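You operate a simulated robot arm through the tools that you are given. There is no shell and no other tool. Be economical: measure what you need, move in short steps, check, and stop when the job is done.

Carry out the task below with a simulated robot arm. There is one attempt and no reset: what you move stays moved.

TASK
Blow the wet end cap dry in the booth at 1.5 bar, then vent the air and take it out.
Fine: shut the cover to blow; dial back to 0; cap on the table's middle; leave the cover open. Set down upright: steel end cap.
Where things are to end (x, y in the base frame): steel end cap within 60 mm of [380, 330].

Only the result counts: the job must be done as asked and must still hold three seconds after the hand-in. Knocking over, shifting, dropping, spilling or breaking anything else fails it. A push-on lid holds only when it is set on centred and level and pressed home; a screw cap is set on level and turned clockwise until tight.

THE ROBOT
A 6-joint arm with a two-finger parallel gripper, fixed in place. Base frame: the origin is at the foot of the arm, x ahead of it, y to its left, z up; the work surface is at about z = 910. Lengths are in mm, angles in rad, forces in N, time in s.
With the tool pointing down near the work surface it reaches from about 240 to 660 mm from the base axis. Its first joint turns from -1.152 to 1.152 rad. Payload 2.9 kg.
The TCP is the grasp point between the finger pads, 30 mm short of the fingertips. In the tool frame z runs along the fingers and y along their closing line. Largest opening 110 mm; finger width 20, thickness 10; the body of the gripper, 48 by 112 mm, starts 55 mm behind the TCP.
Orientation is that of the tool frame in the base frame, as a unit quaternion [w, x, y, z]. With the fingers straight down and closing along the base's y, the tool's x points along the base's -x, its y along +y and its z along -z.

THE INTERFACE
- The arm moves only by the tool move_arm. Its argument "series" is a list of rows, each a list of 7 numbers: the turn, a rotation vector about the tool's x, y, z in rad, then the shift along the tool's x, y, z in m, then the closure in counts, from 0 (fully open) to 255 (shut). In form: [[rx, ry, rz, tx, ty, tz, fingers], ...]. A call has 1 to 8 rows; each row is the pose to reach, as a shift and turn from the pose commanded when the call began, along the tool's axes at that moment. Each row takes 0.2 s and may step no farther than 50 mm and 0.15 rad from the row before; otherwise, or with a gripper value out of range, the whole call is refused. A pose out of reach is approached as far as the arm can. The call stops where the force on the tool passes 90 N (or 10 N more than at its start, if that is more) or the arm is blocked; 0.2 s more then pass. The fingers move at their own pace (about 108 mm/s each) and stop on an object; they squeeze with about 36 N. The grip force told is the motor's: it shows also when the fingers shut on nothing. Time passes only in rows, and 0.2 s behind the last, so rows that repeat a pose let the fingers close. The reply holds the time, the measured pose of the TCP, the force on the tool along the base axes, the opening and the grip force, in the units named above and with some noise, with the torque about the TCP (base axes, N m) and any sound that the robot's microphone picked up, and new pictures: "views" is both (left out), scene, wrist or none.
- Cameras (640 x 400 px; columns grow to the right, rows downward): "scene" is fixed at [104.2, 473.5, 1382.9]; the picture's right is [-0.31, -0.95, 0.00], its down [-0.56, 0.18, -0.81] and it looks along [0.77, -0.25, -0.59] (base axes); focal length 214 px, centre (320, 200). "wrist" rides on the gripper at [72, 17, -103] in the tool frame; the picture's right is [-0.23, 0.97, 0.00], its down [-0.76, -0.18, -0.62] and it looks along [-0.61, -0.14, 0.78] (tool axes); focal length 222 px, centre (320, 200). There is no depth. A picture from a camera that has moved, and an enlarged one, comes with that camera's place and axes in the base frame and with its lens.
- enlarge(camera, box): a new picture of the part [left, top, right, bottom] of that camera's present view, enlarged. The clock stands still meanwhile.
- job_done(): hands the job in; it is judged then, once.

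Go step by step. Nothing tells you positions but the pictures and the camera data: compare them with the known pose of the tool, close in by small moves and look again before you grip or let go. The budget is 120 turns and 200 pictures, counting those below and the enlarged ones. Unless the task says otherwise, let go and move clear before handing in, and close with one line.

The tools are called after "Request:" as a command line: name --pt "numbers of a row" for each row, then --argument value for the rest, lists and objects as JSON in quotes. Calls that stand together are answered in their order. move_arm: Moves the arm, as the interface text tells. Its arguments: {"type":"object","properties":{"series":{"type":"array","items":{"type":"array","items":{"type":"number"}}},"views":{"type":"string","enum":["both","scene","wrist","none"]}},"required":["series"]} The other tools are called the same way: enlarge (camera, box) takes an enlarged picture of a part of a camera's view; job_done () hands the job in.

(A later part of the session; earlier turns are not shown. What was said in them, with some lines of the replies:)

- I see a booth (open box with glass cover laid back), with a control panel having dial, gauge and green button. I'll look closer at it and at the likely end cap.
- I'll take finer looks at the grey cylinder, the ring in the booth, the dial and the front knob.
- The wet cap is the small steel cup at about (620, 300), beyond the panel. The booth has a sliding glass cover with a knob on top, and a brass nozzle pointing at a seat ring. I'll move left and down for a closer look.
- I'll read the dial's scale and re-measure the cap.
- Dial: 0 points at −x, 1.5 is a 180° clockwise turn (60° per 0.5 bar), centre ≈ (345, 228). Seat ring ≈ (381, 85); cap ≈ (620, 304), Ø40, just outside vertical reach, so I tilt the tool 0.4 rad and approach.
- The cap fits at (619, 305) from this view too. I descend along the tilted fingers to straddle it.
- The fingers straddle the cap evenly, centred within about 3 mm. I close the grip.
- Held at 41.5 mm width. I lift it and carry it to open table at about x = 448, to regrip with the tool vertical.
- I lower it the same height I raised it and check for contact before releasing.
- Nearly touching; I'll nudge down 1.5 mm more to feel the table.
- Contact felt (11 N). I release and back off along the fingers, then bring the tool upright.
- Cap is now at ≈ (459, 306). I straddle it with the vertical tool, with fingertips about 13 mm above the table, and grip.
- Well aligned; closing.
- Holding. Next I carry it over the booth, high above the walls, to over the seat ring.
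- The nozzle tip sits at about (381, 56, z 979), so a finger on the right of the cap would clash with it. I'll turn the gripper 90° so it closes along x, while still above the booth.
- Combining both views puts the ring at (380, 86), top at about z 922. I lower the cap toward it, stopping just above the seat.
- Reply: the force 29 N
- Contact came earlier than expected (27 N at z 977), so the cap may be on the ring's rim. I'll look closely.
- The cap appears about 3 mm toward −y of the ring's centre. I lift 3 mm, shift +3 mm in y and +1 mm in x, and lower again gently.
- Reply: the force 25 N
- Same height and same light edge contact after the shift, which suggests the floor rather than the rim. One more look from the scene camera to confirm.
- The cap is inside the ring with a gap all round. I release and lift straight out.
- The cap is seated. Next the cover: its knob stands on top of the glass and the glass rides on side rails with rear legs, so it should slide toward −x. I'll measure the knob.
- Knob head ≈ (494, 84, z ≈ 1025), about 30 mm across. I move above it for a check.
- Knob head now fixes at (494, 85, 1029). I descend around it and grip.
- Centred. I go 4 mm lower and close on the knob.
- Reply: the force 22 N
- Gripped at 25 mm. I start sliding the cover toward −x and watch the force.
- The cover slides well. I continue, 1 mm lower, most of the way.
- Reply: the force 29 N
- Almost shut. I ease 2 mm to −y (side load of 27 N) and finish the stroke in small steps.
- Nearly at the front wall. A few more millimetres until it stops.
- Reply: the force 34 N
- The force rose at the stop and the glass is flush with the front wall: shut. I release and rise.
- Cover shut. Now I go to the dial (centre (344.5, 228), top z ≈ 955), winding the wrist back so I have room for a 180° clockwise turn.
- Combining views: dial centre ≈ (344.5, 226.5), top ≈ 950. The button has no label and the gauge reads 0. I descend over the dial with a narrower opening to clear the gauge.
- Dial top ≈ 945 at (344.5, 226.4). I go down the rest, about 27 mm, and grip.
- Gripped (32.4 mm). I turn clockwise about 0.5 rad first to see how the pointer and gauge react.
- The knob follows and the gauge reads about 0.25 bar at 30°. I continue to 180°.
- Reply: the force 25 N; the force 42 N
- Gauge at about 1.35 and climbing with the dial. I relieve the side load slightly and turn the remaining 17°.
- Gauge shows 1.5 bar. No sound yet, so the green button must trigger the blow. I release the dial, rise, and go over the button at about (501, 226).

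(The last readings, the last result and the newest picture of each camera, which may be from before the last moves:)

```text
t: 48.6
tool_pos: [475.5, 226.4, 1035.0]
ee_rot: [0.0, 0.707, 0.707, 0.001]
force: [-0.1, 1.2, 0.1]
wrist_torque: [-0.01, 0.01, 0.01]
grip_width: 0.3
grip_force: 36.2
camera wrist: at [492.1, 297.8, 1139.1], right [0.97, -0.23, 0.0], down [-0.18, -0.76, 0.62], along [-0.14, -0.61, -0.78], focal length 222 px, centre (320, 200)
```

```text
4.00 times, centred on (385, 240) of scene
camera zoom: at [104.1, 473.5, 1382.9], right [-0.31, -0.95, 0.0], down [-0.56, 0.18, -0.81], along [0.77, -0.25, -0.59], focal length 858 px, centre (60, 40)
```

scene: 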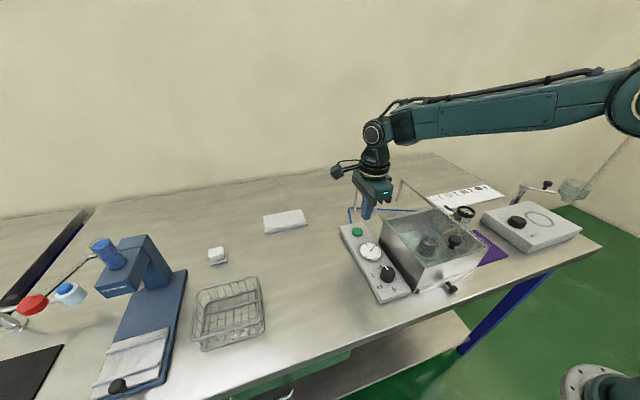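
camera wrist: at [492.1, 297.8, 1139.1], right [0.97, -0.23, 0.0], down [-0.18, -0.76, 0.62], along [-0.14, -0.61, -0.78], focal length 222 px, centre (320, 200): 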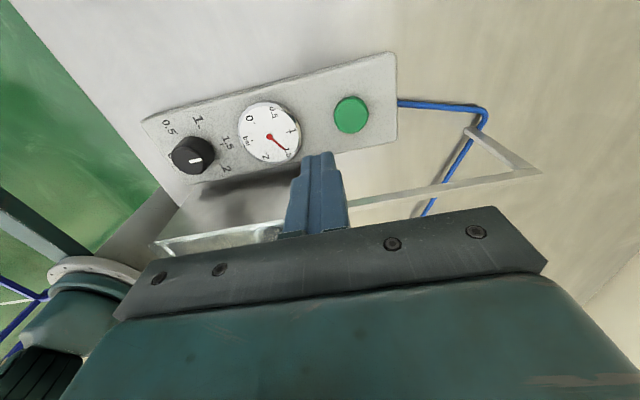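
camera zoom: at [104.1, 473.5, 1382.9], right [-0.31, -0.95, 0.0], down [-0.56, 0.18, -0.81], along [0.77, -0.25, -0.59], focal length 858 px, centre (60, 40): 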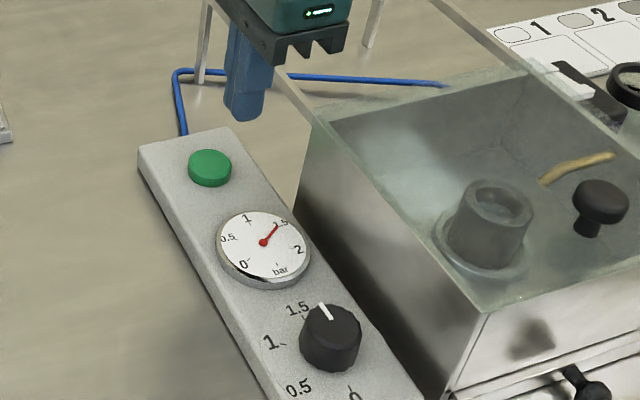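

Button top ≈ (505.5, 227, 934). I position above it and descend to just short of contact.

Request:
move_arm --pt "0 0 0 0.0005 0.03 0 255" --pt "0 0 0 0.0005 0.031 0.03 255" --pt "0 0 0 0.0005 0.031 0.058 255" --pt "0 0 0 0.0005 0.031 0.058 255" --views "wrist"

Request:
enlarge --camera "wrist" --box '[240, 80, 400, 220]'

Request:
enlarge --camera "scene" --box '[330, 190, 400, 250]'

```text
t: 49.6
tool_pos: [508.3, 225.0, 979.1]
ee_rot: [0.001, 0.707, 0.708, 0.0]
force: [0.3, -0.6, 0.0]
wrist_torque: [0.03, -0.01, -0.01]
grip_width: 0.0
grip_force: 36.1
camera wrist: at [524.0, 298.4, 1081.6], right [0.97, -0.23, 0.0], down [-0.18, -0.76, 0.62], along [-0.14, -0.61, -0.78], focal length 222 px, centre (320, 200)
```

wrist: 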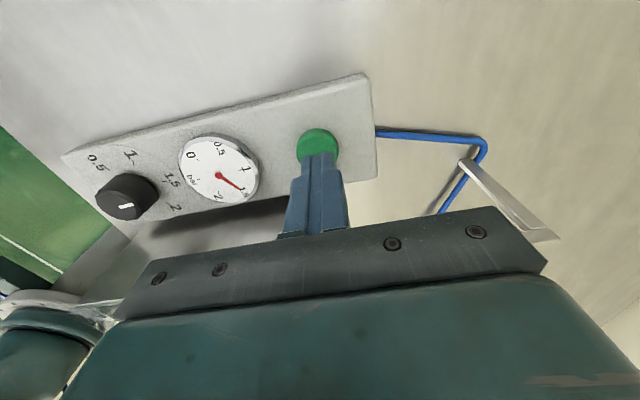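

```text
2.86 times, centred on (320, 150) of wrist
camera zoom: at [524.0, 298.4, 1081.6], right [0.97, -0.23, 0.0], down [-0.18, -0.76, 0.62], along [-0.14, -0.61, -0.78], focal length 635 px, centre (320, 343)
```

zoom: 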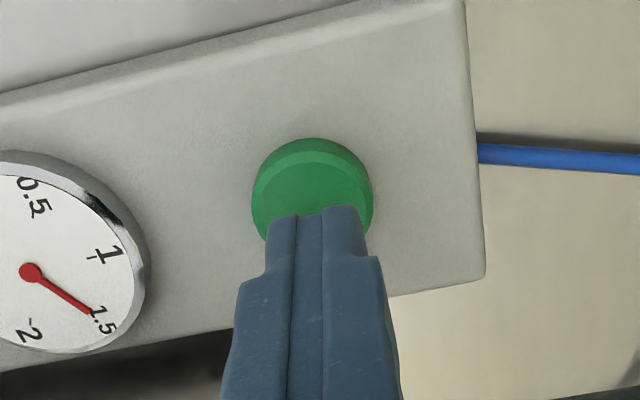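

```text
6.67 times, centred on (365, 220) of scene
camera zoom: at [104.2, 473.5, 1382.9], right [-0.31, -0.95, 0.0], down [-0.56, 0.18, -0.81], along [0.77, -0.25, -0.59], focal length 1430 px, centre (20, 67)
```

zoom: 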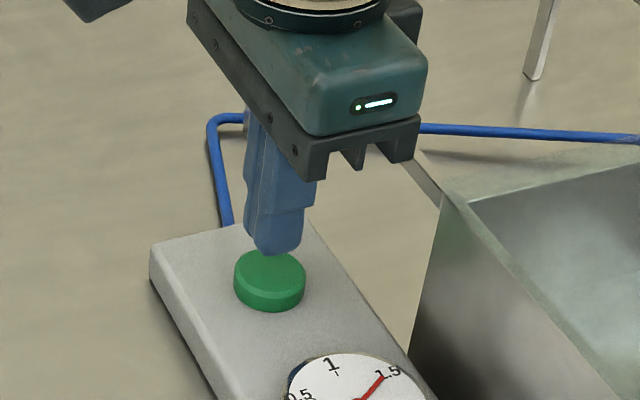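

Aligned; I press down slowly, nudged 2 mm to +y, and listen.

Request:
move_arm --pt "0 0 0 0.002 0 0.008 255" --pt "0 0 0 0.002 0 0.013 255" --pt "0 0 0 0.002 0 0.015 255" --pt "0 0 0 0.002 0 0.017 255" --pt "0 0 0 0.002 0 0.018 255" --views "wrist"

```text
t: 50.8
tool_pos: [507.3, 227.2, 959.5]
ee_rot: [0.0, 0.707, 0.708, 0.001]
force: [0.6, 0.3, 1.4]
wrist_torque: [0.04, 0.01, 0.01]
grip_width: 0.3
grip_force: 36.1
camera wrist: at [523.4, 299.8, 1064.2], right [0.97, -0.23, 0.0], down [-0.18, -0.76, 0.62], along [-0.14, -0.61, -0.78], focal length 222 px, centre (320, 200)
```

wrist: 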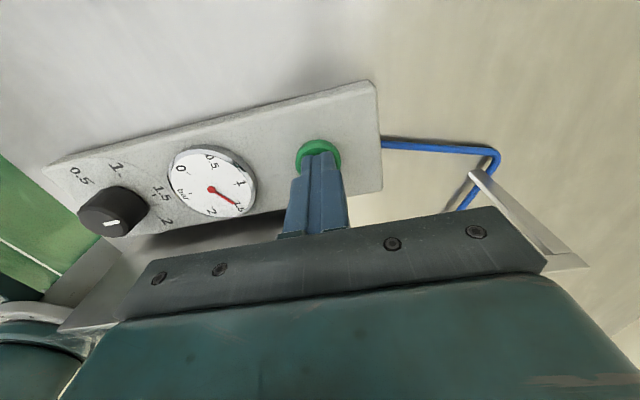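

Request:
move_arm --pt "0 0 0 0 0 0.0015 255" --pt "0 0 0 0 0 0.003 255" --pt "0 0 0 0 0 0.0045 255" --pt "0 0 0 0 0 0.0045 255" --views "scene"

```text
t: 51.8
tool_pos: [507.1, 227.6, 957.1]
ee_rot: [0.001, 0.707, 0.707, 0.001]
force: [-0.2, -4.3, 10.0]
wrist_torque: [-0.16, 0.08, -0.02]
grip_width: 0.1
grip_force: 35.8
heard: click
```

scene: 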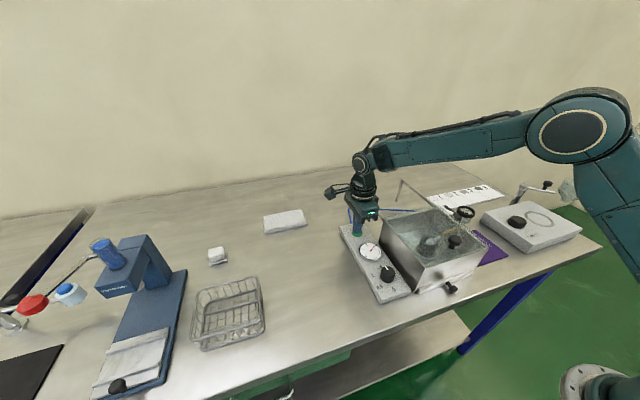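

A click. I hold the press and listen for air.

Request:
move_arm --pt "0 0 0 0 0 0 255" --pt "0 0 0 0 0 0 255" --pt "0 0 0 0 0 0 255" --pt "0 0 0 0 0 0 255" --pt "0 0 0 0 0 0 255" --pt "0 0 0 0 0 0 255" --pt "0 0 0 0 0 0 255" --pt "0 0 0 0 0 0 255" --views "none"

Request:
enlarge --camera "scene" --box '[390, 200, 480, 280]'

Request:
enlarge --camera "wrist" --box '[60, 120, 400, 260]'

```text
t: 53.6
tool_pos: [507.2, 226.7, 956.5]
ee_rot: [0.0, 0.707, 0.707, 0.001]
force: [1.3, -2.3, 11.8]
wrist_torque: [-0.09, -0.03, 0.02]
grip_width: 0.0
grip_force: 35.8
```

```text
5.00 times, centred on (435, 240) of scene
camera zoom: at [104.0, 473.4, 1383.0], right [-0.31, -0.95, 0.0], down [-0.56, 0.18, -0.81], along [0.77, -0.25, -0.59], focal length 1072 px, centre (-255, 0)
```

zoom: 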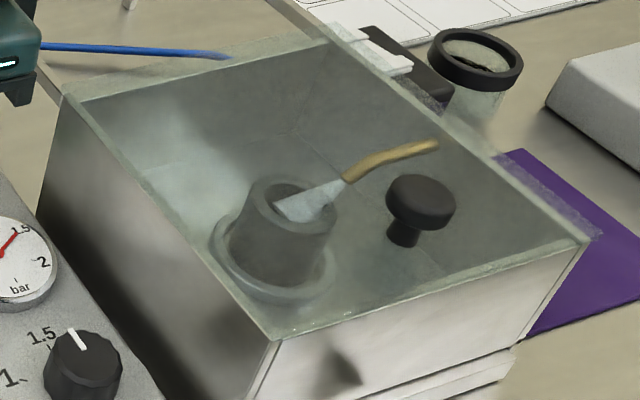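

```text
1.88 times, centred on (230, 190) of wrist
camera zoom: at [522.8, 300.2, 1060.2], right [0.97, -0.23, 0.0], down [-0.18, -0.76, 0.62], along [-0.14, -0.61, -0.78], focal length 418 px, centre (489, 219)
```

zoom: 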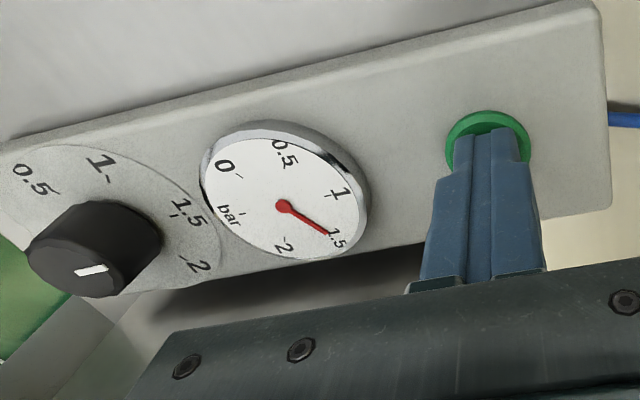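

The jet is blowing into the cap at 1.5 bar. I keep holding while the cap dries.

Request:
move_arm --pt "0 0 0 0 0 0 255" --pt "0 0 0 0 0 0 255" --pt "0 0 0 0 0 0 255" --pt "0 0 0 0 0 0 255" --pt "0 0 0 0 0 0 255" --pt "0 0 0 0 0 0 255" --pt "0 0 0 0 0 0 255" --pt "0 0 0 0 0 0 255" --views "none"

Request:
move_arm --pt "0 0 0 0 0 0 255" --pt "0 0 0 0 0 0 255" --pt "0 0 0 0 0 0 255" --pt "0 0 0 0 0 0 255" --pt "0 0 0 0 0 0 255" --pt "0 0 0 0 0 0 255" --pt "0 0 0 0 0 0 255" --pt "0 0 0 0 0 0 255" --views "none"

Request:
enlarge --camera "scene" --box '[415, 225, 455, 265]'

```text
t: 55.4
tool_pos: [506.4, 228.2, 957.0]
ee_rot: [0.0, 0.707, 0.707, 0.001]
force: [2.3, -0.7, 11.3]
wrist_torque: [0.01, -0.04, 0.01]
grip_width: 0.2
grip_force: 35.9
```

```text
t: 57.2
tool_pos: [506.3, 228.0, 957.2]
ee_rot: [0.001, 0.707, 0.707, 0.0]
force: [1.1, 0.1, 11.7]
wrist_torque: [-0.01, -0.04, 0.01]
grip_width: 0.0
grip_force: 35.4
```

```text
10.00 times, centred on (435, 245) of scene
camera zoom: at [104.0, 473.5, 1382.9], right [-0.31, -0.95, 0.0], down [-0.56, 0.18, -0.81], along [0.77, -0.25, -0.59], focal length 2145 px, centre (-830, -250)
```

zoom: 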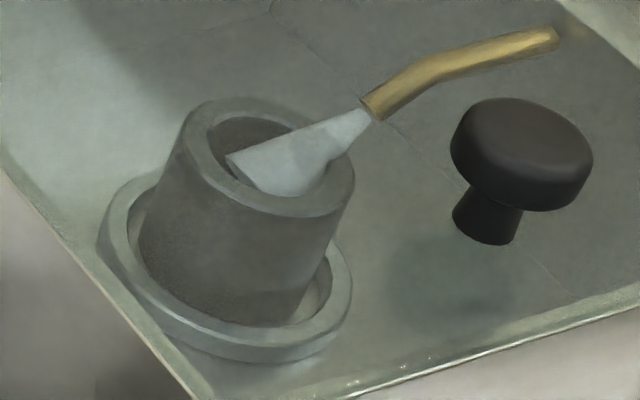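

No droplets visible on the rim now. I'll hold a few seconds more for safety, then release the button.

Request:
move_arm --pt "0 0 0 0 0 0 255" --pt "0 0 0 0 0 0 255" --pt "0 0 0 0 0 0 255" --pt "0 0 0 0 0 0 255" --pt "0 0 0 0 0 0 255" --pt "0 0 0 0 0 0 255" --pt "0 0 0 0 0 0 255" --pt "0 0 0 0 0 0 255" --views "none"

Request:
move_arm --pt "0 0 0 0 0 0 255" --pt "0 0 0 0 0 0 255" --pt "0 0 0 0 0 0 255" --pt "0 0 0 0 0 0 255" --pt "0 0 0 0 0 0 255" --pt "0 0 0 0 0 0 255" --pt "0 0 0 0 0 0 255" --pt "0 0 0 0 0 0 255" --views "none"

Request:
move_arm --pt "0 0 0 0 0 -0.01 255" --pt "0 0 0 0 0 -0.04 255" --pt "0 0 0 0 0 -0.08 255" --pt "0 0 0 0 0 -0.08 255" --views "scene"

Request:
enlarge --camera "scene" --box '[330, 190, 480, 290]'

Request:
enlarge --camera "scene" --box '[415, 225, 455, 265]'

```text
t: 59.0
tool_pos: [506.4, 227.3, 956.5]
ee_rot: [0.001, 0.707, 0.707, 0.001]
force: [1.5, 1.0, 11.1]
wrist_torque: [0.02, -0.04, -0.04]
grip_width: 0.0
grip_force: 36.2
```

```text
t: 60.8
tool_pos: [505.3, 229.1, 956.6]
ee_rot: [0.001, 0.707, 0.707, 0.0]
force: [-0.8, 0.4, 11.5]
wrist_torque: [0.02, -0.02, 0.03]
grip_width: 0.0
grip_force: 35.9
```

```text
t: 61.8
tool_pos: [508.4, 227.9, 1035.4]
ee_rot: [0.001, 0.707, 0.707, -0.001]
force: [0.6, -0.4, -0.1]
wrist_torque: [-0.01, -0.01, -0.02]
grip_width: 0.0
grip_force: 36.4
```

scene: 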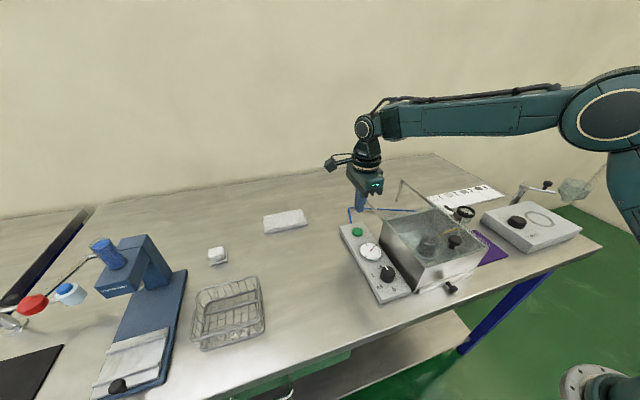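

```text
4.00 times, centred on (405, 240) of scene
camera zoom: at [104.2, 473.5, 1382.9], right [-0.31, -0.95, 0.0], down [-0.56, 0.18, -0.81], along [0.77, -0.25, -0.59], focal length 858 px, centre (-20, 40)
```

zoom: 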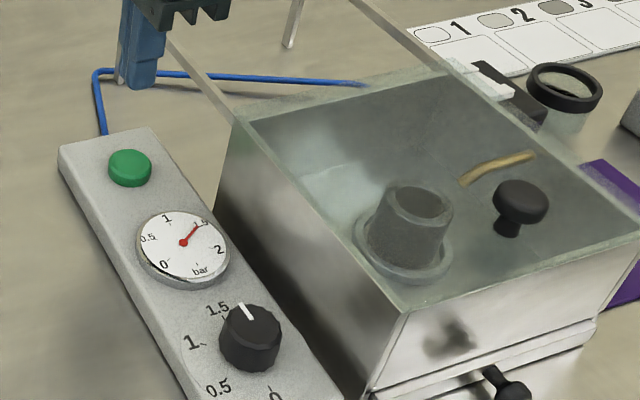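

```text
10.00 times, centred on (435, 245) of scene
camera zoom: at [104.2, 473.5, 1382.9], right [-0.31, -0.95, 0.0], down [-0.56, 0.18, -0.81], along [0.77, -0.25, -0.59], focal length 2145 px, centre (-830, -250)
```

zoom: 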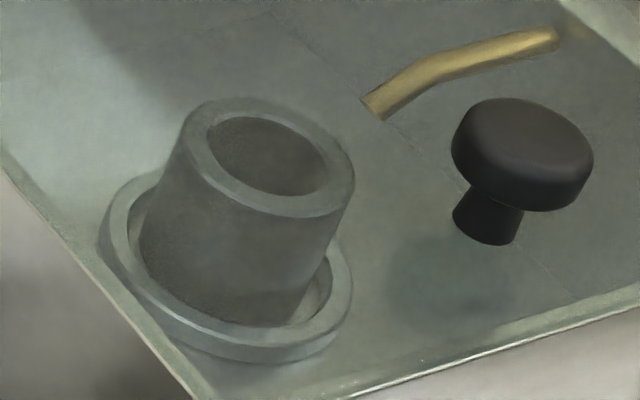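

Jet stopped on release and the cap looks dry. Back to the dial to turn it to 0.

Request:
move_arm --pt "0 0 0 0 -0.045 0 200" --pt "0 0 0 -0.001 -0.09 0 144" --pt "0 0 0 -0.0015 -0.13 0 144" --pt "0 0 0 -0.0015 -0.1615 0 144" --pt "0 0 0 -0.0015 -0.1615 0.035 144" --pt "0 0 0 -0.0015 -0.1615 0.055 144" --pt "0 0 0 -0.0015 -0.1615 0.055 144" --views "wrist"

Request:
enlarge --camera "wrist" --box '[240, 80, 400, 220]'

```text
t: 63.4
tool_pos: [344.2, 226.5, 979.7]
ee_rot: [0.0, 0.707, 0.707, -0.001]
force: [-0.9, 0.3, 0.4]
wrist_torque: [0.0, 0.02, 0.02]
grip_width: 47.8
grip_force: 0.0
camera wrist: at [361.4, 298.6, 1083.8], right [0.97, -0.23, 0.0], down [-0.18, -0.76, 0.62], along [-0.14, -0.61, -0.78], focal length 222 px, centre (320, 200)
```

wrist: 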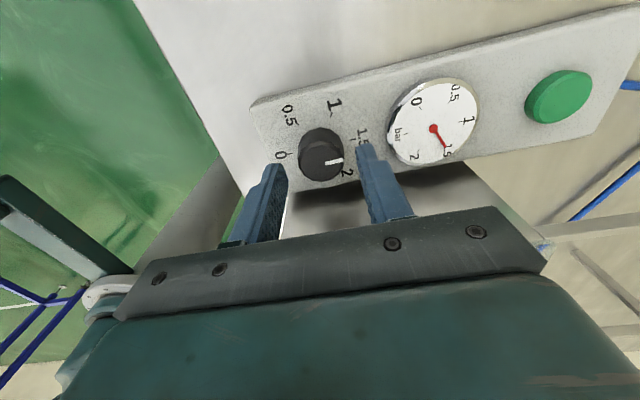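

```text
2.86 times, centred on (320, 150) of wrist
camera zoom: at [361.4, 298.6, 1083.8], right [0.97, -0.23, 0.0], down [-0.18, -0.76, 0.62], along [-0.14, -0.61, -0.78], focal length 635 px, centre (320, 343)
```

zoom: 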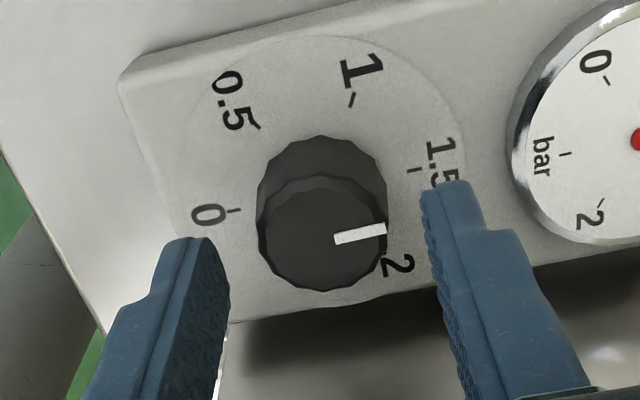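

Request:
move_arm --pt "0 0 0 -0.0018 0.0005 0.01 144" --pt "0 0 0 -0.0018 0.0005 0.018 144" --pt "0 0 0 -0.0018 0.0005 0.018 200" --pt "0 0 0 -0.0018 0.0005 0.018 255" --pt "0 0 0 -0.0018 0.0005 0.018 255" --views "none"

Request:
move_arm --pt "0 0 -0.145 0 0 0 255" --pt "0 0 -0.29 0 0 0 255" --pt "0 0 -0.435 0 0 0 255" --pt "0 0 -0.58 0 0 0 255" --pt "0 0 -0.725 0 0 0 255" --pt "0 0 -0.87 0 0 0 255" --pt "0 0 -1.015 0 0 0 255" --pt "0 0 -1.16 0 0 0 255" --views "scene"

```text
t: 64.6
tool_pos: [344.9, 224.4, 962.5]
ee_rot: [-0.001, 0.706, 0.708, -0.001]
force: [-10.5, 0.7, 3.7]
wrist_torque: [0.33, 0.38, -0.01]
grip_width: 32.5
grip_force: 44.6
```

```text
t: 66.4
tool_pos: [346.2, 225.0, 961.6]
ee_rot: [0.0, 0.204, 0.979, -0.001]
force: [2.3, 6.2, -35.2]
wrist_torque: [0.09, -0.15, 0.01]
grip_width: 32.3
grip_force: 45.2
```

scene: 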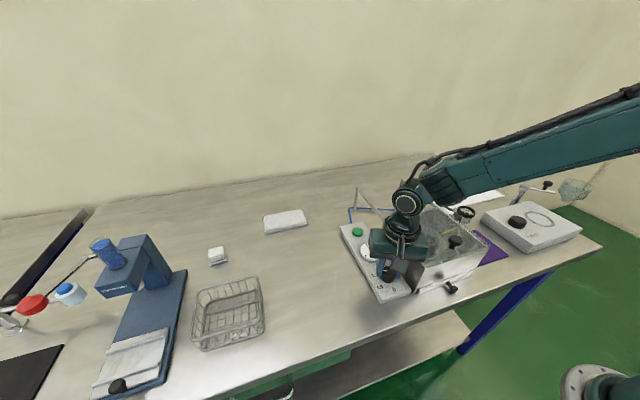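

Turning fine; I lower 1 mm to relieve a vertical pull and turn on to the full −180°.

Request:
move_arm --pt "0 0 -0.145 0 0 0.001 255" --pt "0 0 -0.29 0 0 0.001 255" --pt "0 0 -0.435 0 0 0.001 255" --pt "0 0 -0.58 0 0 0.001 255" --pt "0 0 -0.725 0 0 0.001 255" --pt "0 0 -0.87 0 0 0.001 255" --pt "0 0 -1.015 0 0 0.001 255" --pt "0 0 -1.16 0 0 0.001 255" --views "none"

Request:
move_arm --pt "0 0 -0.145 0 0 0 255" --pt "0 0 -0.29 0 0 0 255" --pt "0 0 -0.435 0 0 0 255" --pt "0 0 -0.58 0 0 0 255" --pt "0 0 -0.725 0 0 0 255" --pt "0 0 -0.8216 0 0 0 255" --pt "0 0 -0.8216 0 0 0 255" --views "wrist"

Request:
enlarge --camera "wrist" --box '[160, 100, 400, 240]'

```text
t: 68.2
tool_pos: [345.6, 226.4, 962.3]
ee_rot: [0.001, -0.368, 0.93, 0.001]
force: [-1.0, 15.7, -24.1]
wrist_torque: [0.52, -0.23, 0.0]
grip_width: 32.2
grip_force: 44.5
```

```text
t: 69.8
tool_pos: [345.3, 226.0, 960.9]
ee_rot: [-0.001, 0.709, -0.705, -0.001]
force: [-4.9, 19.6, -14.2]
wrist_torque: [0.68, 0.2, -0.28]
grip_width: 32.1
grip_force: 45.5
camera wrist: at [328.3, 152.7, 1065.7], right [-0.97, 0.22, 0.0], down [0.18, 0.76, 0.63], along [0.14, 0.61, -0.78], focal length 222 px, centre (320, 200)
```

wrist: 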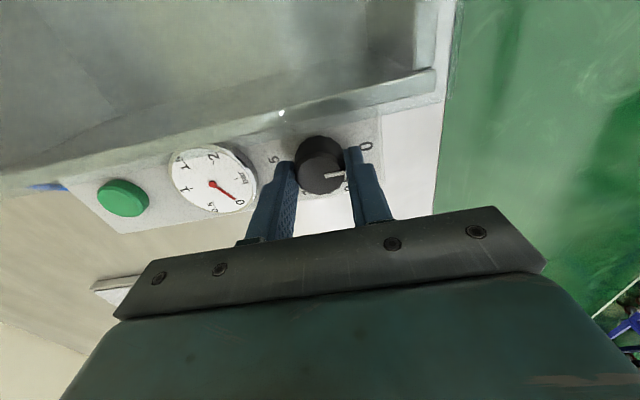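

```text
2.67 times, centred on (280, 170) of wrist
camera zoom: at [328.3, 152.7, 1065.7], right [-0.97, 0.22, 0.0], down [0.18, 0.76, 0.63], along [0.14, 0.61, -0.78], focal length 592 px, centre (427, 280)
```

zoom: 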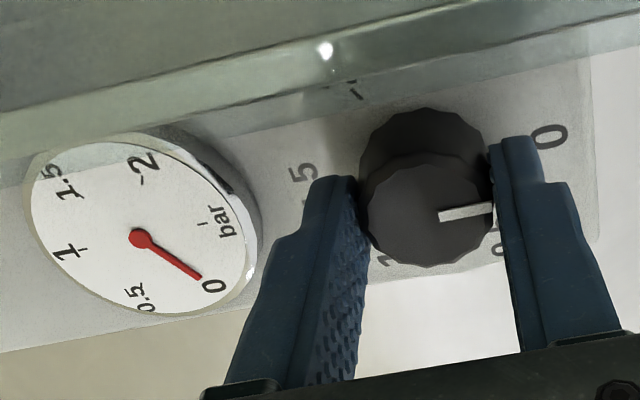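

Dial at 0 and the gauge reads 0, so it's vented. I release, rise, and go to the cover knob at about (325, 85), same wrist yaw.

Request:
move_arm --pt "0 0 0 0 0 0 180" --pt "0 0 0 0 0 0 144" --pt "0 0 0 0 0 0 144" --pt "0 0 0 0 0 -0.03 144" --pt "0 0 0 0 0 -0.075 144" --pt "0 0 0 0 0 -0.12 107" --pt "0 0 0 0 0 -0.14 107" --views "none"

Request:
move_arm --pt "0 0 0 0.045 0.006 0 107" --pt "0 0 0 0.09 0.012 0 107" --pt "0 0 0 0.135 0.018 0 107" --pt "0 0 0 0.1405 0.02 0 107" --pt "0 0 0 0.1405 0.02 0 107" --views "both"

Request:
enlarge --camera "wrist" --box '[220, 60, 420, 210]'

Request:
enlarge --camera "scene" --box '[330, 190, 510, 300]'

```text
t: 71.4
tool_pos: [344.4, 225.6, 1100.6]
ee_rot: [0.001, -0.707, 0.708, 0.0]
force: [0.7, -0.3, -0.4]
wrist_torque: [0.03, 0.0, -0.02]
grip_width: 63.7
grip_force: 0.1
```

```text
t: 72.6
tool_pos: [324.6, 82.8, 1100.5]
ee_rot: [0.0, -0.707, 0.707, 0.0]
force: [-0.4, -0.8, -0.2]
wrist_torque: [0.0, 0.0, 0.01]
grip_width: 63.6
grip_force: 0.1
camera wrist: at [307.1, 10.6, 1204.4], right [-0.97, 0.23, 0.0], down [0.18, 0.76, 0.62], along [0.14, 0.61, -0.78], focal length 222 px, centre (320, 200)
```

scene: 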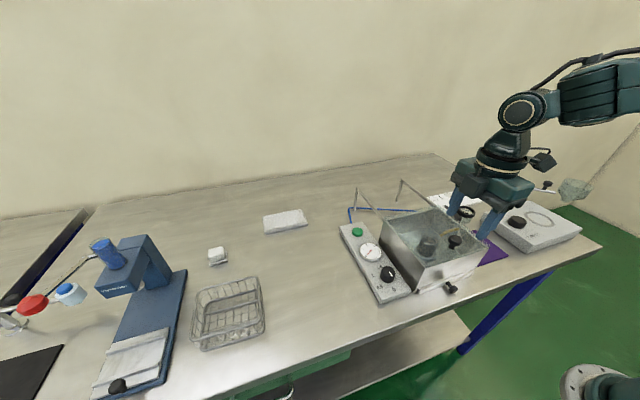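
wrist: 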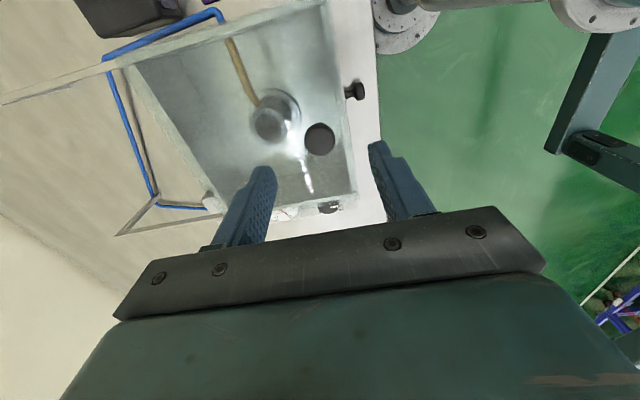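

```text
2.67 times, centred on (320, 135) of wrist
camera zoom: at [307.1, 10.6, 1204.4], right [-0.97, 0.23, 0.0], down [0.18, 0.76, 0.62], along [0.14, 0.61, -0.78], focal length 592 px, centre (320, 373)
```

zoom: 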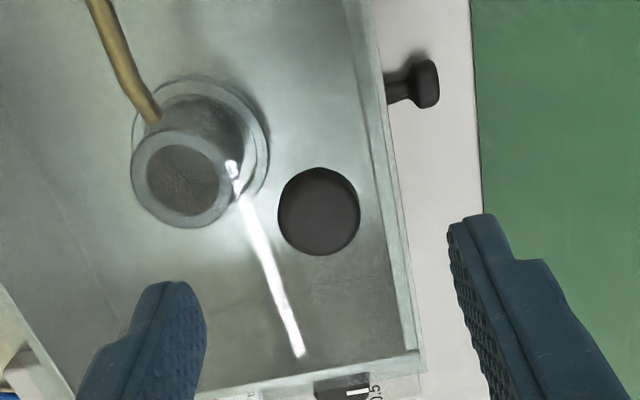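

```text
3.56 times, centred on (420, 245) of scene
camera zoom: at [104.2, 473.5, 1382.9], right [-0.31, -0.95, 0.0], down [-0.56, 0.18, -0.81], along [0.77, -0.25, -0.59], focal length 763 px, centre (-36, 40)
```

zoom: 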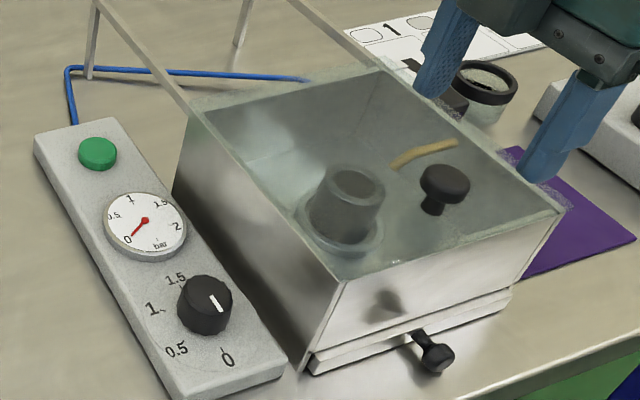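

Gauge and pointer are at 0. The knob is centred below at (324, 85). I descend and grip it.

Request:
move_arm --pt "0 0 0 -0.0005 0 0.03 107" --pt "0 0 0 -0.0005 0 0.055 107" --pt "0 0 0 -0.0005 0 0.064 107" --pt "0 0 0 -0.0005 0 0.064 107" --pt "0 0 0 -0.0005 0 0.064 180" --pt "0 0 0 -0.0005 0 0.064 255" --pt "0 0 0 -0.0005 0 0.064 255" --pt "0 0 0 -0.0005 0 0.064 255" --views "none"

```text
t: 74.4
tool_pos: [324.2, 82.7, 1036.3]
ee_rot: [0.001, -0.706, 0.708, 0.0]
force: [11.2, 0.4, -7.6]
wrist_torque: [0.04, -0.17, -0.01]
grip_width: 24.9
grip_force: 45.5
```

Request:
move_arm --pt "0 0 0 0 -0.01 0 255" --pt "0 0 0 0 -0.025 0 255" --pt "0 0 0 0 -0.04 0 255" --pt "0 0 0 0 -0.055 0 255" --pt "0 0 0 0 -0.07 0 255" --pt "0 0 0 0 -0.085 0 255" --views "scene"

```text
t: 75.8
tool_pos: [409.1, 83.7, 1037.0]
ee_rot: [0.002, 0.707, -0.707, -0.002]
force: [-0.8, -1.0, -28.3]
wrist_torque: [-0.08, -0.07, -0.01]
grip_width: 25.2
grip_force: 45.2
```

scene: 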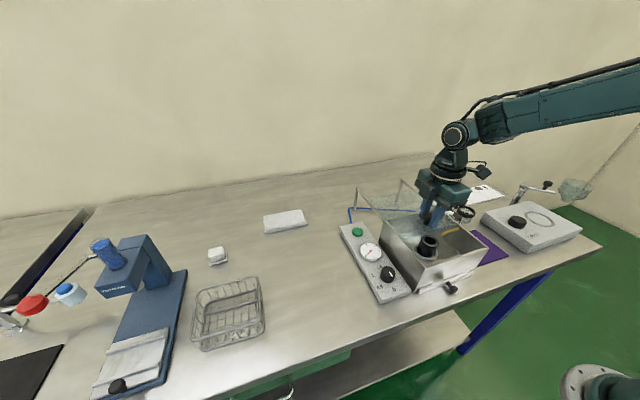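

Sliding open; I lower 1 mm to relieve the vertical load and continue to the fully open position.

Request:
move_arm --pt "0 0 0 0 -0.012 0.0015 255" --pt "0 0 0 0 -0.025 0.0015 255" --pt "0 0 0 0 -0.04 0.0015 255" --pt "0 0 0 0 -0.055 0.0015 255" --pt "0 0 0 0 -0.068 0.0015 255" --pt "0 0 0 0 -0.076 0.0015 255" --pt "0 0 0 0 -0.082 0.0015 255" --views "scene"

Request:
enlarge --camera "scene" --box '[345, 160, 475, 270]'

```text
t: 77.4
tool_pos: [492.9, 84.4, 1036.4]
ee_rot: [0.001, -0.706, 0.708, -0.001]
force: [0.0, -13.6, -3.2]
wrist_torque: [-0.54, -0.07, -0.12]
grip_width: 25.3
grip_force: 44.8
```

scene: 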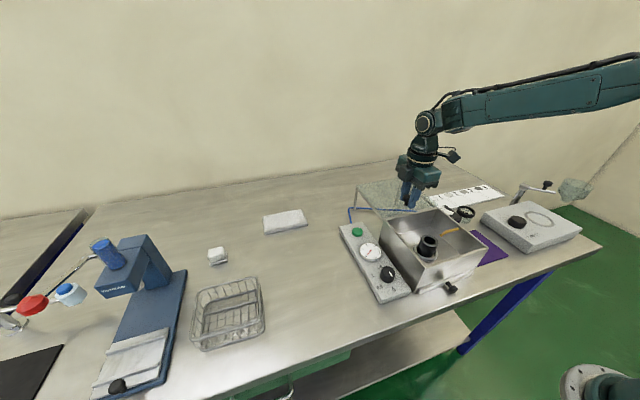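

```text
3.64 times, centred on (410, 215) of scene
camera zoom: at [104.2, 473.1, 1383.0], right [-0.31, -0.95, 0.0], down [-0.56, 0.18, -0.81], along [0.77, -0.25, -0.59], focal length 780 px, centre (-7, 146)
```

zoom: 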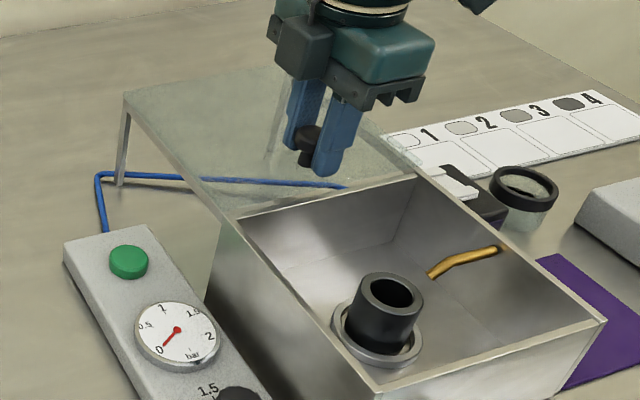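

The cover is open and the cap is droplet-free. I push the last 1.5 mm, release, rise and move above the cap.

Request:
move_arm --pt "0 0 0 0 -0.0015 0 255" --pt "0 0 0 0 -0.0015 0 170" --pt "0 0 0 0 -0.0015 0 107" --pt "0 0 0 0 -0.0015 0 107" --pt "0 0 0 0 -0.0015 -0.03 107" --pt "0 0 0 0 -0.0015 -0.06 107" --views "none"

Request:
move_arm --pt "0 0 0 -0.002 0.04 0 125" --pt "0 0 0 -0.003 0.08 0 125" --pt "0 0 0 -0.004 0.114 0 125" --pt "0 0 0 -0.004 0.114 0 125" --views "both"

Request:
enlarge --camera "wrist" --box '[230, 70, 410, 210]'

Request:
enlarge --camera "scene" --box '[390, 210, 470, 280]'

```text
t: 78.8
tool_pos: [496.2, 86.4, 1098.8]
ee_rot: [0.0, -0.707, 0.708, 0.0]
force: [0.6, 0.9, 0.0]
wrist_torque: [0.01, -0.01, 0.03]
grip_width: 63.8
grip_force: 0.0
```

```text
t: 79.8
tool_pos: [381.8, 86.6, 1098.4]
ee_rot: [0.0, 0.707, -0.707, 0.0]
force: [0.9, 0.5, -0.1]
wrist_torque: [0.0, -0.01, 0.01]
grip_width: 56.2
grip_force: 0.0
camera wrist: at [364.0, 14.7, 1201.1], right [-0.97, 0.23, 0.0], down [0.18, 0.76, 0.62], along [0.14, 0.61, -0.78], focal length 222 px, centre (320, 200)
```

scene: 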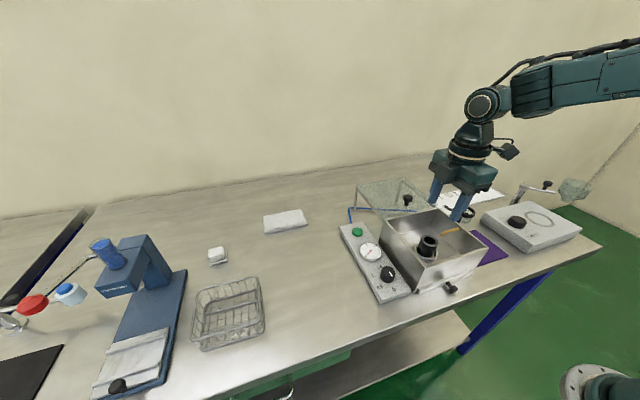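
wrist: 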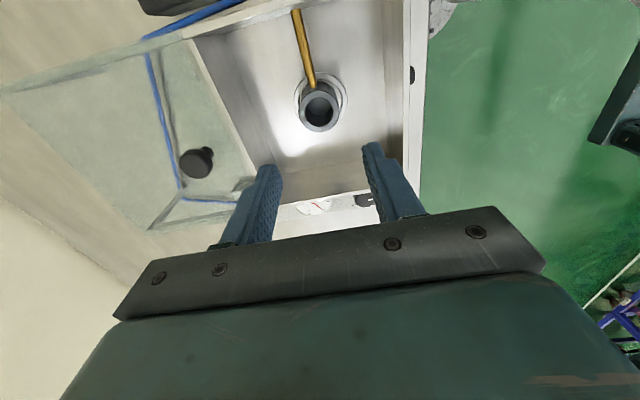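

```text
2.86 times, centred on (320, 140) of wrist
camera zoom: at [364.0, 14.7, 1201.1], right [-0.97, 0.23, 0.0], down [0.18, 0.76, 0.62], along [0.14, 0.61, -0.78], focal length 635 px, centre (320, 371)
```

zoom: 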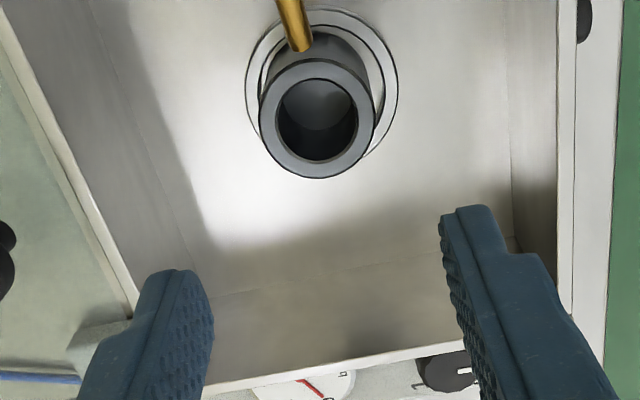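

```text
5.71 times, centred on (430, 245) of scene
camera zoom: at [104.1, 473.5, 1382.9], right [-0.31, -0.95, 0.0], down [-0.56, 0.18, -0.81], along [0.77, -0.25, -0.59], focal length 1226 px, centre (-309, -57)
```

zoom: 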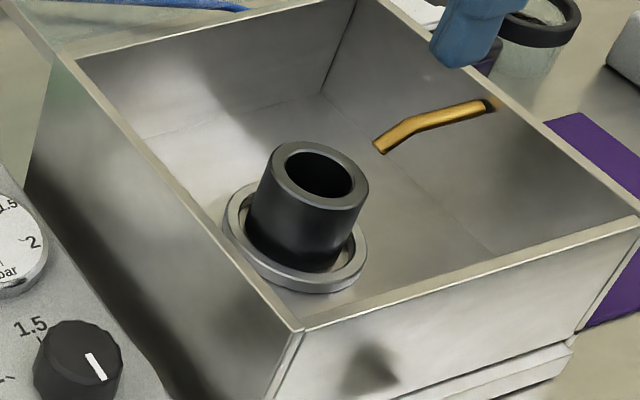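

Cap is dry, at ≈ (381, 84.5). I descend with fingers straddling it along x, same height as before.

Request:
move_arm --pt "0 0 0 0.0015 0.0 0.04 125" --pt "0 0 0 0.0015 0.0 0.08 125" --pt "0 0 0 0.0015 0.0 0.105 125" --pt "0 0 0 0.0015 0.0 0.1215 125" --pt "0 0 0 0.0015 0.0 0.1215 125" --views "wrist"

Request:
enlarge --camera "wrist" --box '[230, 90, 410, 230]'

Request:
enlarge --camera "scene" --box '[390, 210, 470, 280]'

```text
t: 81.0
tool_pos: [379.7, 85.8, 974.0]
ee_rot: [0.0, 0.707, -0.707, 0.0]
force: [-0.2, -0.5, -0.3]
wrist_torque: [-0.03, 0.03, -0.04]
grip_width: 56.3
grip_force: 0.1
camera wrist: at [362.5, 14.4, 1078.3], right [-0.97, 0.23, 0.0], down [0.18, 0.76, 0.62], along [0.14, 0.61, -0.78], focal length 222 px, centre (320, 200)
```

wrist: 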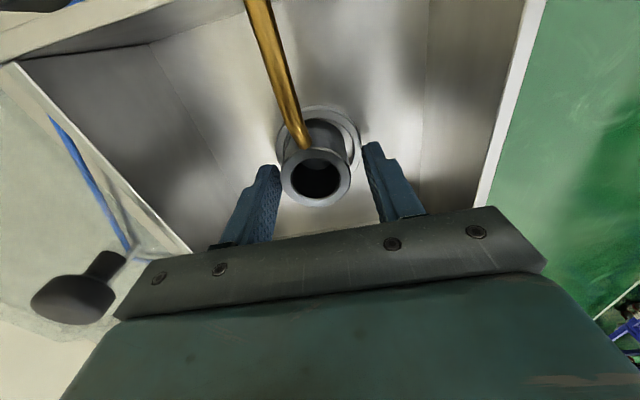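

```text
2.86 times, centred on (320, 160) of wrist
camera zoom: at [362.5, 14.4, 1078.3], right [-0.97, 0.23, 0.0], down [0.18, 0.76, 0.62], along [0.14, 0.61, -0.78], focal length 635 px, centre (320, 314)
```

zoom: 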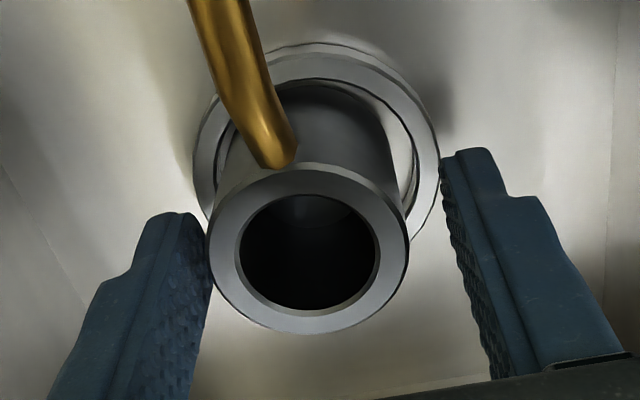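

```text
5.71 times, centred on (430, 245) of scene
camera zoom: at [104.2, 473.5, 1382.9], right [-0.31, -0.95, 0.0], down [-0.56, 0.18, -0.81], along [0.77, -0.25, -0.59], focal length 1226 px, centre (-309, -57)
```

zoom: 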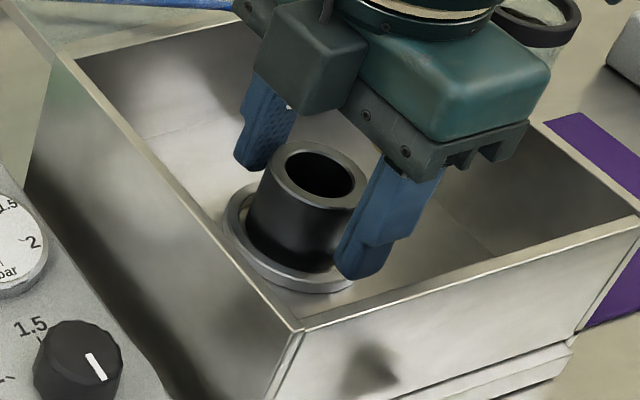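

Fits, with the cap about 2 mm toward +x; I correct, close and check.

Request:
move_arm --pt "0 0 0 0 -0.002 0 125" --pt "0 0 0 0 -0.002 0 170" --pt "0 0 0 0 -0.002 0 255" --pt "0 0 0 0 -0.002 0 255" --pt "0 0 0 0 -0.002 0 255" --views "none"

Request:
move_arm --pt "0 0 0 0 0 -0.02 255" --pt "0 0 0 0 0 -0.06 255" --pt "0 0 0 0 0 -0.1 255" --pt "0 0 0 0 0 -0.12 255" --pt "0 0 0 0 0 -0.12 255" --views "both"

```text
t: 82.2
tool_pos: [382.8, 86.3, 975.8]
ee_rot: [0.0, -0.707, 0.707, 0.001]
force: [-0.1, 0.3, 0.4]
wrist_torque: [0.03, -0.01, -0.02]
grip_width: 41.2
grip_force: 36.0
```

```text
t: 83.4
tool_pos: [380.4, 86.9, 1096.0]
ee_rot: [0.0, 0.707, -0.707, 0.0]
force: [0.1, 0.4, -2.8]
wrist_torque: [0.02, 0.02, 0.01]
grip_width: 41.1
grip_force: 36.2
camera wrist: at [364.1, 13.5, 1199.0], right [-0.97, 0.23, 0.0], down [0.18, 0.76, 0.62], along [0.14, 0.61, -0.78], focal length 222 px, centre (320, 200)
```

scene: 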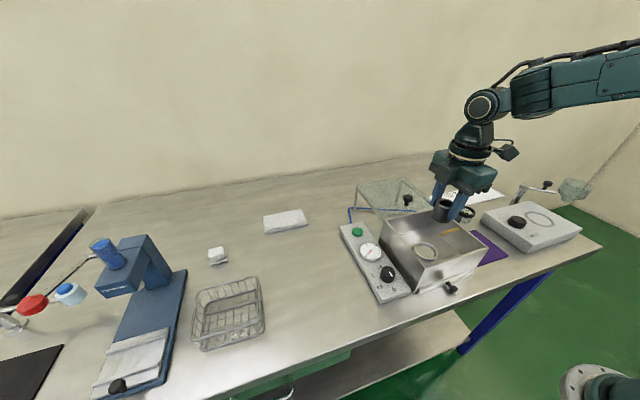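
wrist: 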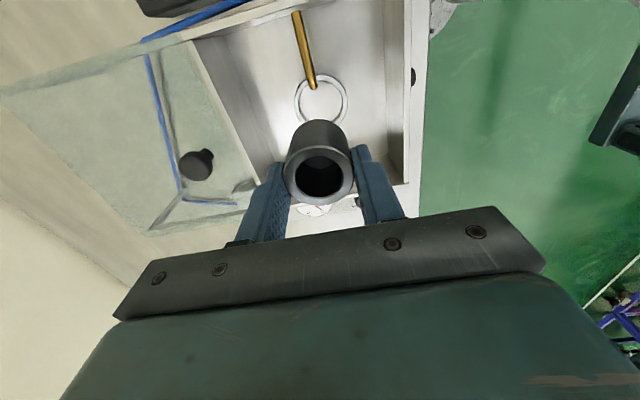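

Held. I carry it to (380, 330).

Request:
move_arm --pt "0 0 0 -0.0485 0 0 255" --pt "0 0 0 -0.097 0 0 255" --pt "0 0 0 -0.1455 0 0 255" --pt "0 0 0 -0.194 0 0 255" --pt "0 0 0 -0.243 0 0 255" --pt "0 0 0 -0.243 0 0.04 255" --pt "0 0 0 -0.243 0 0.08 255" --pt "0 0 0 -0.243 0 0.12 255" --views "both"

Request:
enlarge --camera "scene" --box '[280, 220, 400, 320]'

```text
t: 85.2
tool_pos: [380.6, 331.4, 974.4]
ee_rot: [-0.001, -0.707, 0.707, 0.0]
force: [0.4, -0.3, -2.6]
wrist_torque: [0.02, 0.02, 0.01]
grip_width: 41.1
grip_force: 36.1
camera wrist: at [364.2, 258.6, 1078.4], right [-0.97, 0.23, 0.0], down [0.18, 0.76, 0.62], along [0.14, 0.61, -0.78], focal length 222 px, centre (320, 200)
```

scene: 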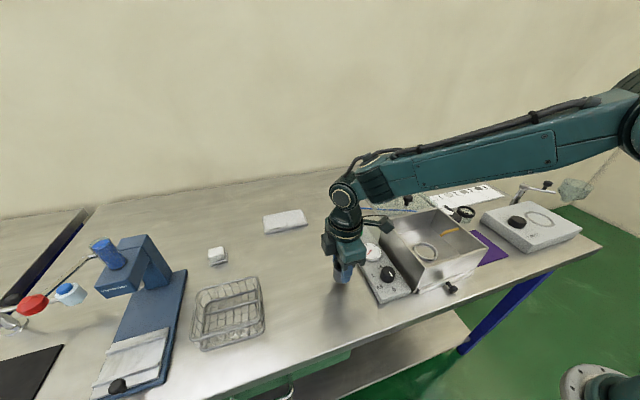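
wrist: 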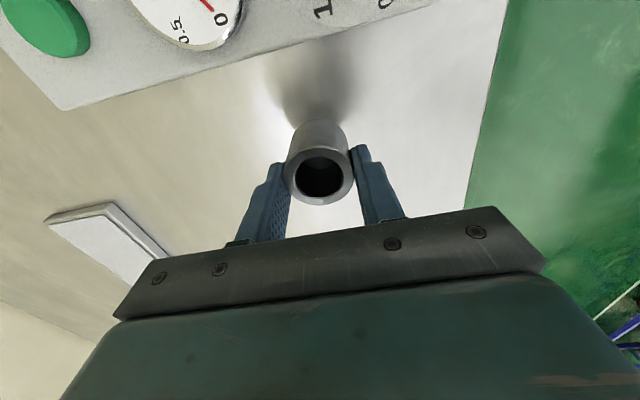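

```text
4.00 times, centred on (340, 270) of scene
camera zoom: at [104.2, 473.6, 1382.9], right [-0.31, -0.95, 0.0], down [-0.56, 0.18, -0.81], along [0.77, -0.25, -0.59], focal length 858 px, centre (240, -80)
```

zoom: 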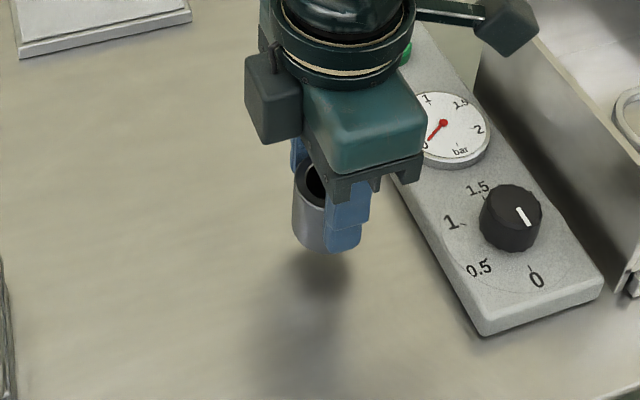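

Over clear table. I lower slowly to contact (expected around z ≈ 950).

Request:
move_arm --pt "0 0 0 0 0 0.01 255" --pt "0 0 0 0 0 0.018 255" --pt "0 0 0 0 0 0.022 255" --pt "0 0 0 0 0 0.0235 255" --pt "0 0 0 0 0 0.0235 255" --views "none"

```text
t: 86.4
tool_pos: [381.3, 329.6, 951.7]
ee_rot: [0.0, 0.707, -0.707, 0.001]
force: [1.2, 0.1, -3.0]
wrist_torque: [-0.01, -0.01, 0.03]
grip_width: 41.2
grip_force: 36.1
```

Request:
move_arm --pt "0 0 0 0 0 0.001 255" --pt "0 0 0 0 0 0.0018 255" --pt "0 0 0 0 0 0.0018 255" --views "none"

```text
t: 87.2
tool_pos: [381.5, 330.2, 949.5]
ee_rot: [0.0, -0.707, 0.707, 0.0]
force: [0.0, 0.1, -3.0]
wrist_torque: [0.0, 0.04, 0.01]
grip_width: 41.2
grip_force: 35.6
```

Not touching yet; a little further in 0.7 mm steps.

Request:
move_arm --pt "0 0 0 0 0 0.0007 255" --pt "0 0 0 0 0 0.0014 255" --pt "0 0 0 0 0 0.0014 255" --views "none"

```text
t: 88.0
tool_pos: [382.0, 329.2, 949.2]
ee_rot: [-0.001, 0.707, -0.707, 0.001]
force: [-3.8, -1.3, 11.9]
wrist_torque: [-0.27, 0.39, -0.1]
grip_width: 41.3
grip_force: 35.8
```

Contact (12 N). I release, rise straight up, and check everything.

Request:
move_arm --pt "0 0 0 0 0 -0.0005 150" --pt "0 0 0 0 0 -0.0005 125" --pt "0 0 0 0 0 -0.0005 115" --pt "0 0 0 0 0 -0.03 115" --pt "0 0 0 0 0 -0.07 115" --pt "0 0 0 0 0 -0.115 115" --pt "0 0 0 0 0 -0.16 115" --views "none"

Request:
move_arm --pt "0 0 0 0.02 0 -0.03 115" --pt "0 0 0 0.06 0 -0.05 115" --pt "0 0 0 0.1 0 -0.07 115" --pt "0 0 0 0.1 0 -0.07 115" --views "both"

Request:
enlarge --camera "scene" --box '[310, 160, 500, 310]'

Request:
enlarge --camera "scene" --box '[310, 240, 410, 310]'

```text
t: 89.6
tool_pos: [383.2, 329.2, 1109.2]
ee_rot: [0.0, 0.707, -0.707, 0.0]
force: [0.4, 0.8, 0.2]
wrist_torque: [0.01, 0.0, 0.01]
grip_width: 60.1
grip_force: 0.1
```

```text
t: 90.6
tool_pos: [384.4, 229.2, 1176.9]
ee_rot: [0.0, -0.707, 0.707, 0.001]
force: [0.0, -0.7, 0.8]
wrist_torque: [0.0, 0.03, -0.03]
grip_width: 60.2
grip_force: 0.0
camera wrist: at [366.3, 156.1, 1280.5], right [-0.97, 0.23, 0.0], down [0.18, 0.76, 0.62], along [0.14, 0.61, -0.78], focal length 222 px, centre (320, 200)
```

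scene: 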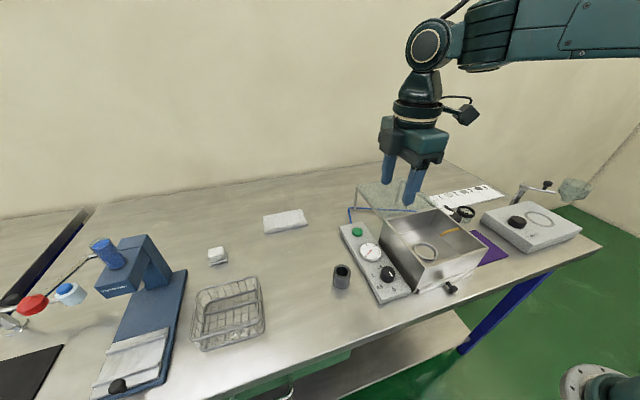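
wrist: 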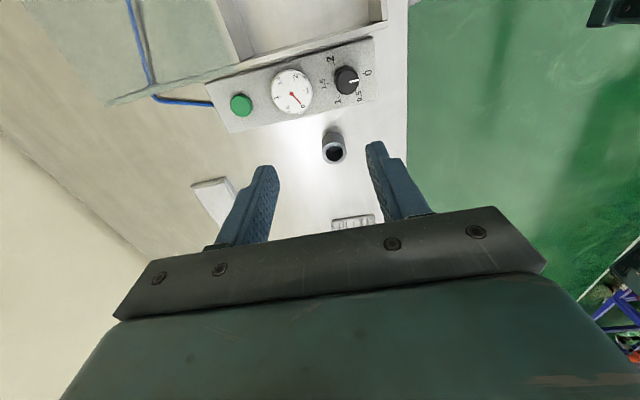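

```text
2.67 times, centred on (405, 235) of scene
camera zoom: at [104.2, 473.5, 1382.9], right [-0.31, -0.95, 0.0], down [-0.56, 0.18, -0.81], along [0.77, -0.25, -0.59], focal length 572 px, centre (93, 107)
```

zoom: 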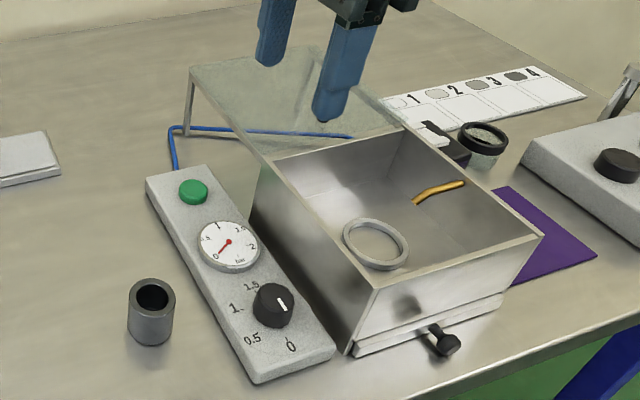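

```text
5.71 times, centred on (360, 275) of scene
camera zoom: at [104.2, 473.5, 1382.9], right [-0.31, -0.95, 0.0], down [-0.56, 0.18, -0.81], along [0.77, -0.25, -0.59], focal length 1226 px, centre (91, -229)
```

zoom: 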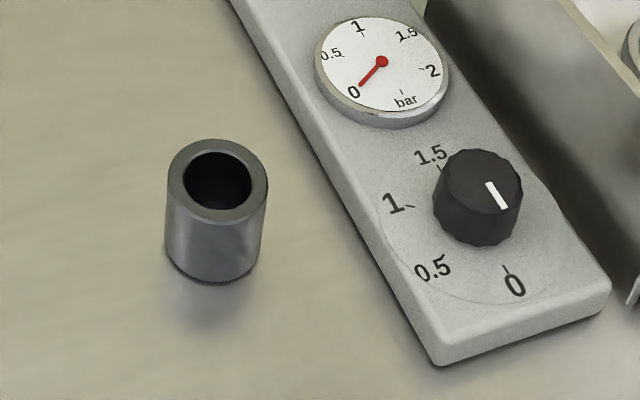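

The cap stands upright and dry at about (381, 330), the dial and gauge read 0, the cover is open and the arm is clear. Handing in.

Request:
job_done

```text
The job is handed in.
```

The end cap was blown dry at 1.5 bar with the cover shut. It now stands upright at about (381, 330), with the dial and gauge back at 0 and the cover open.
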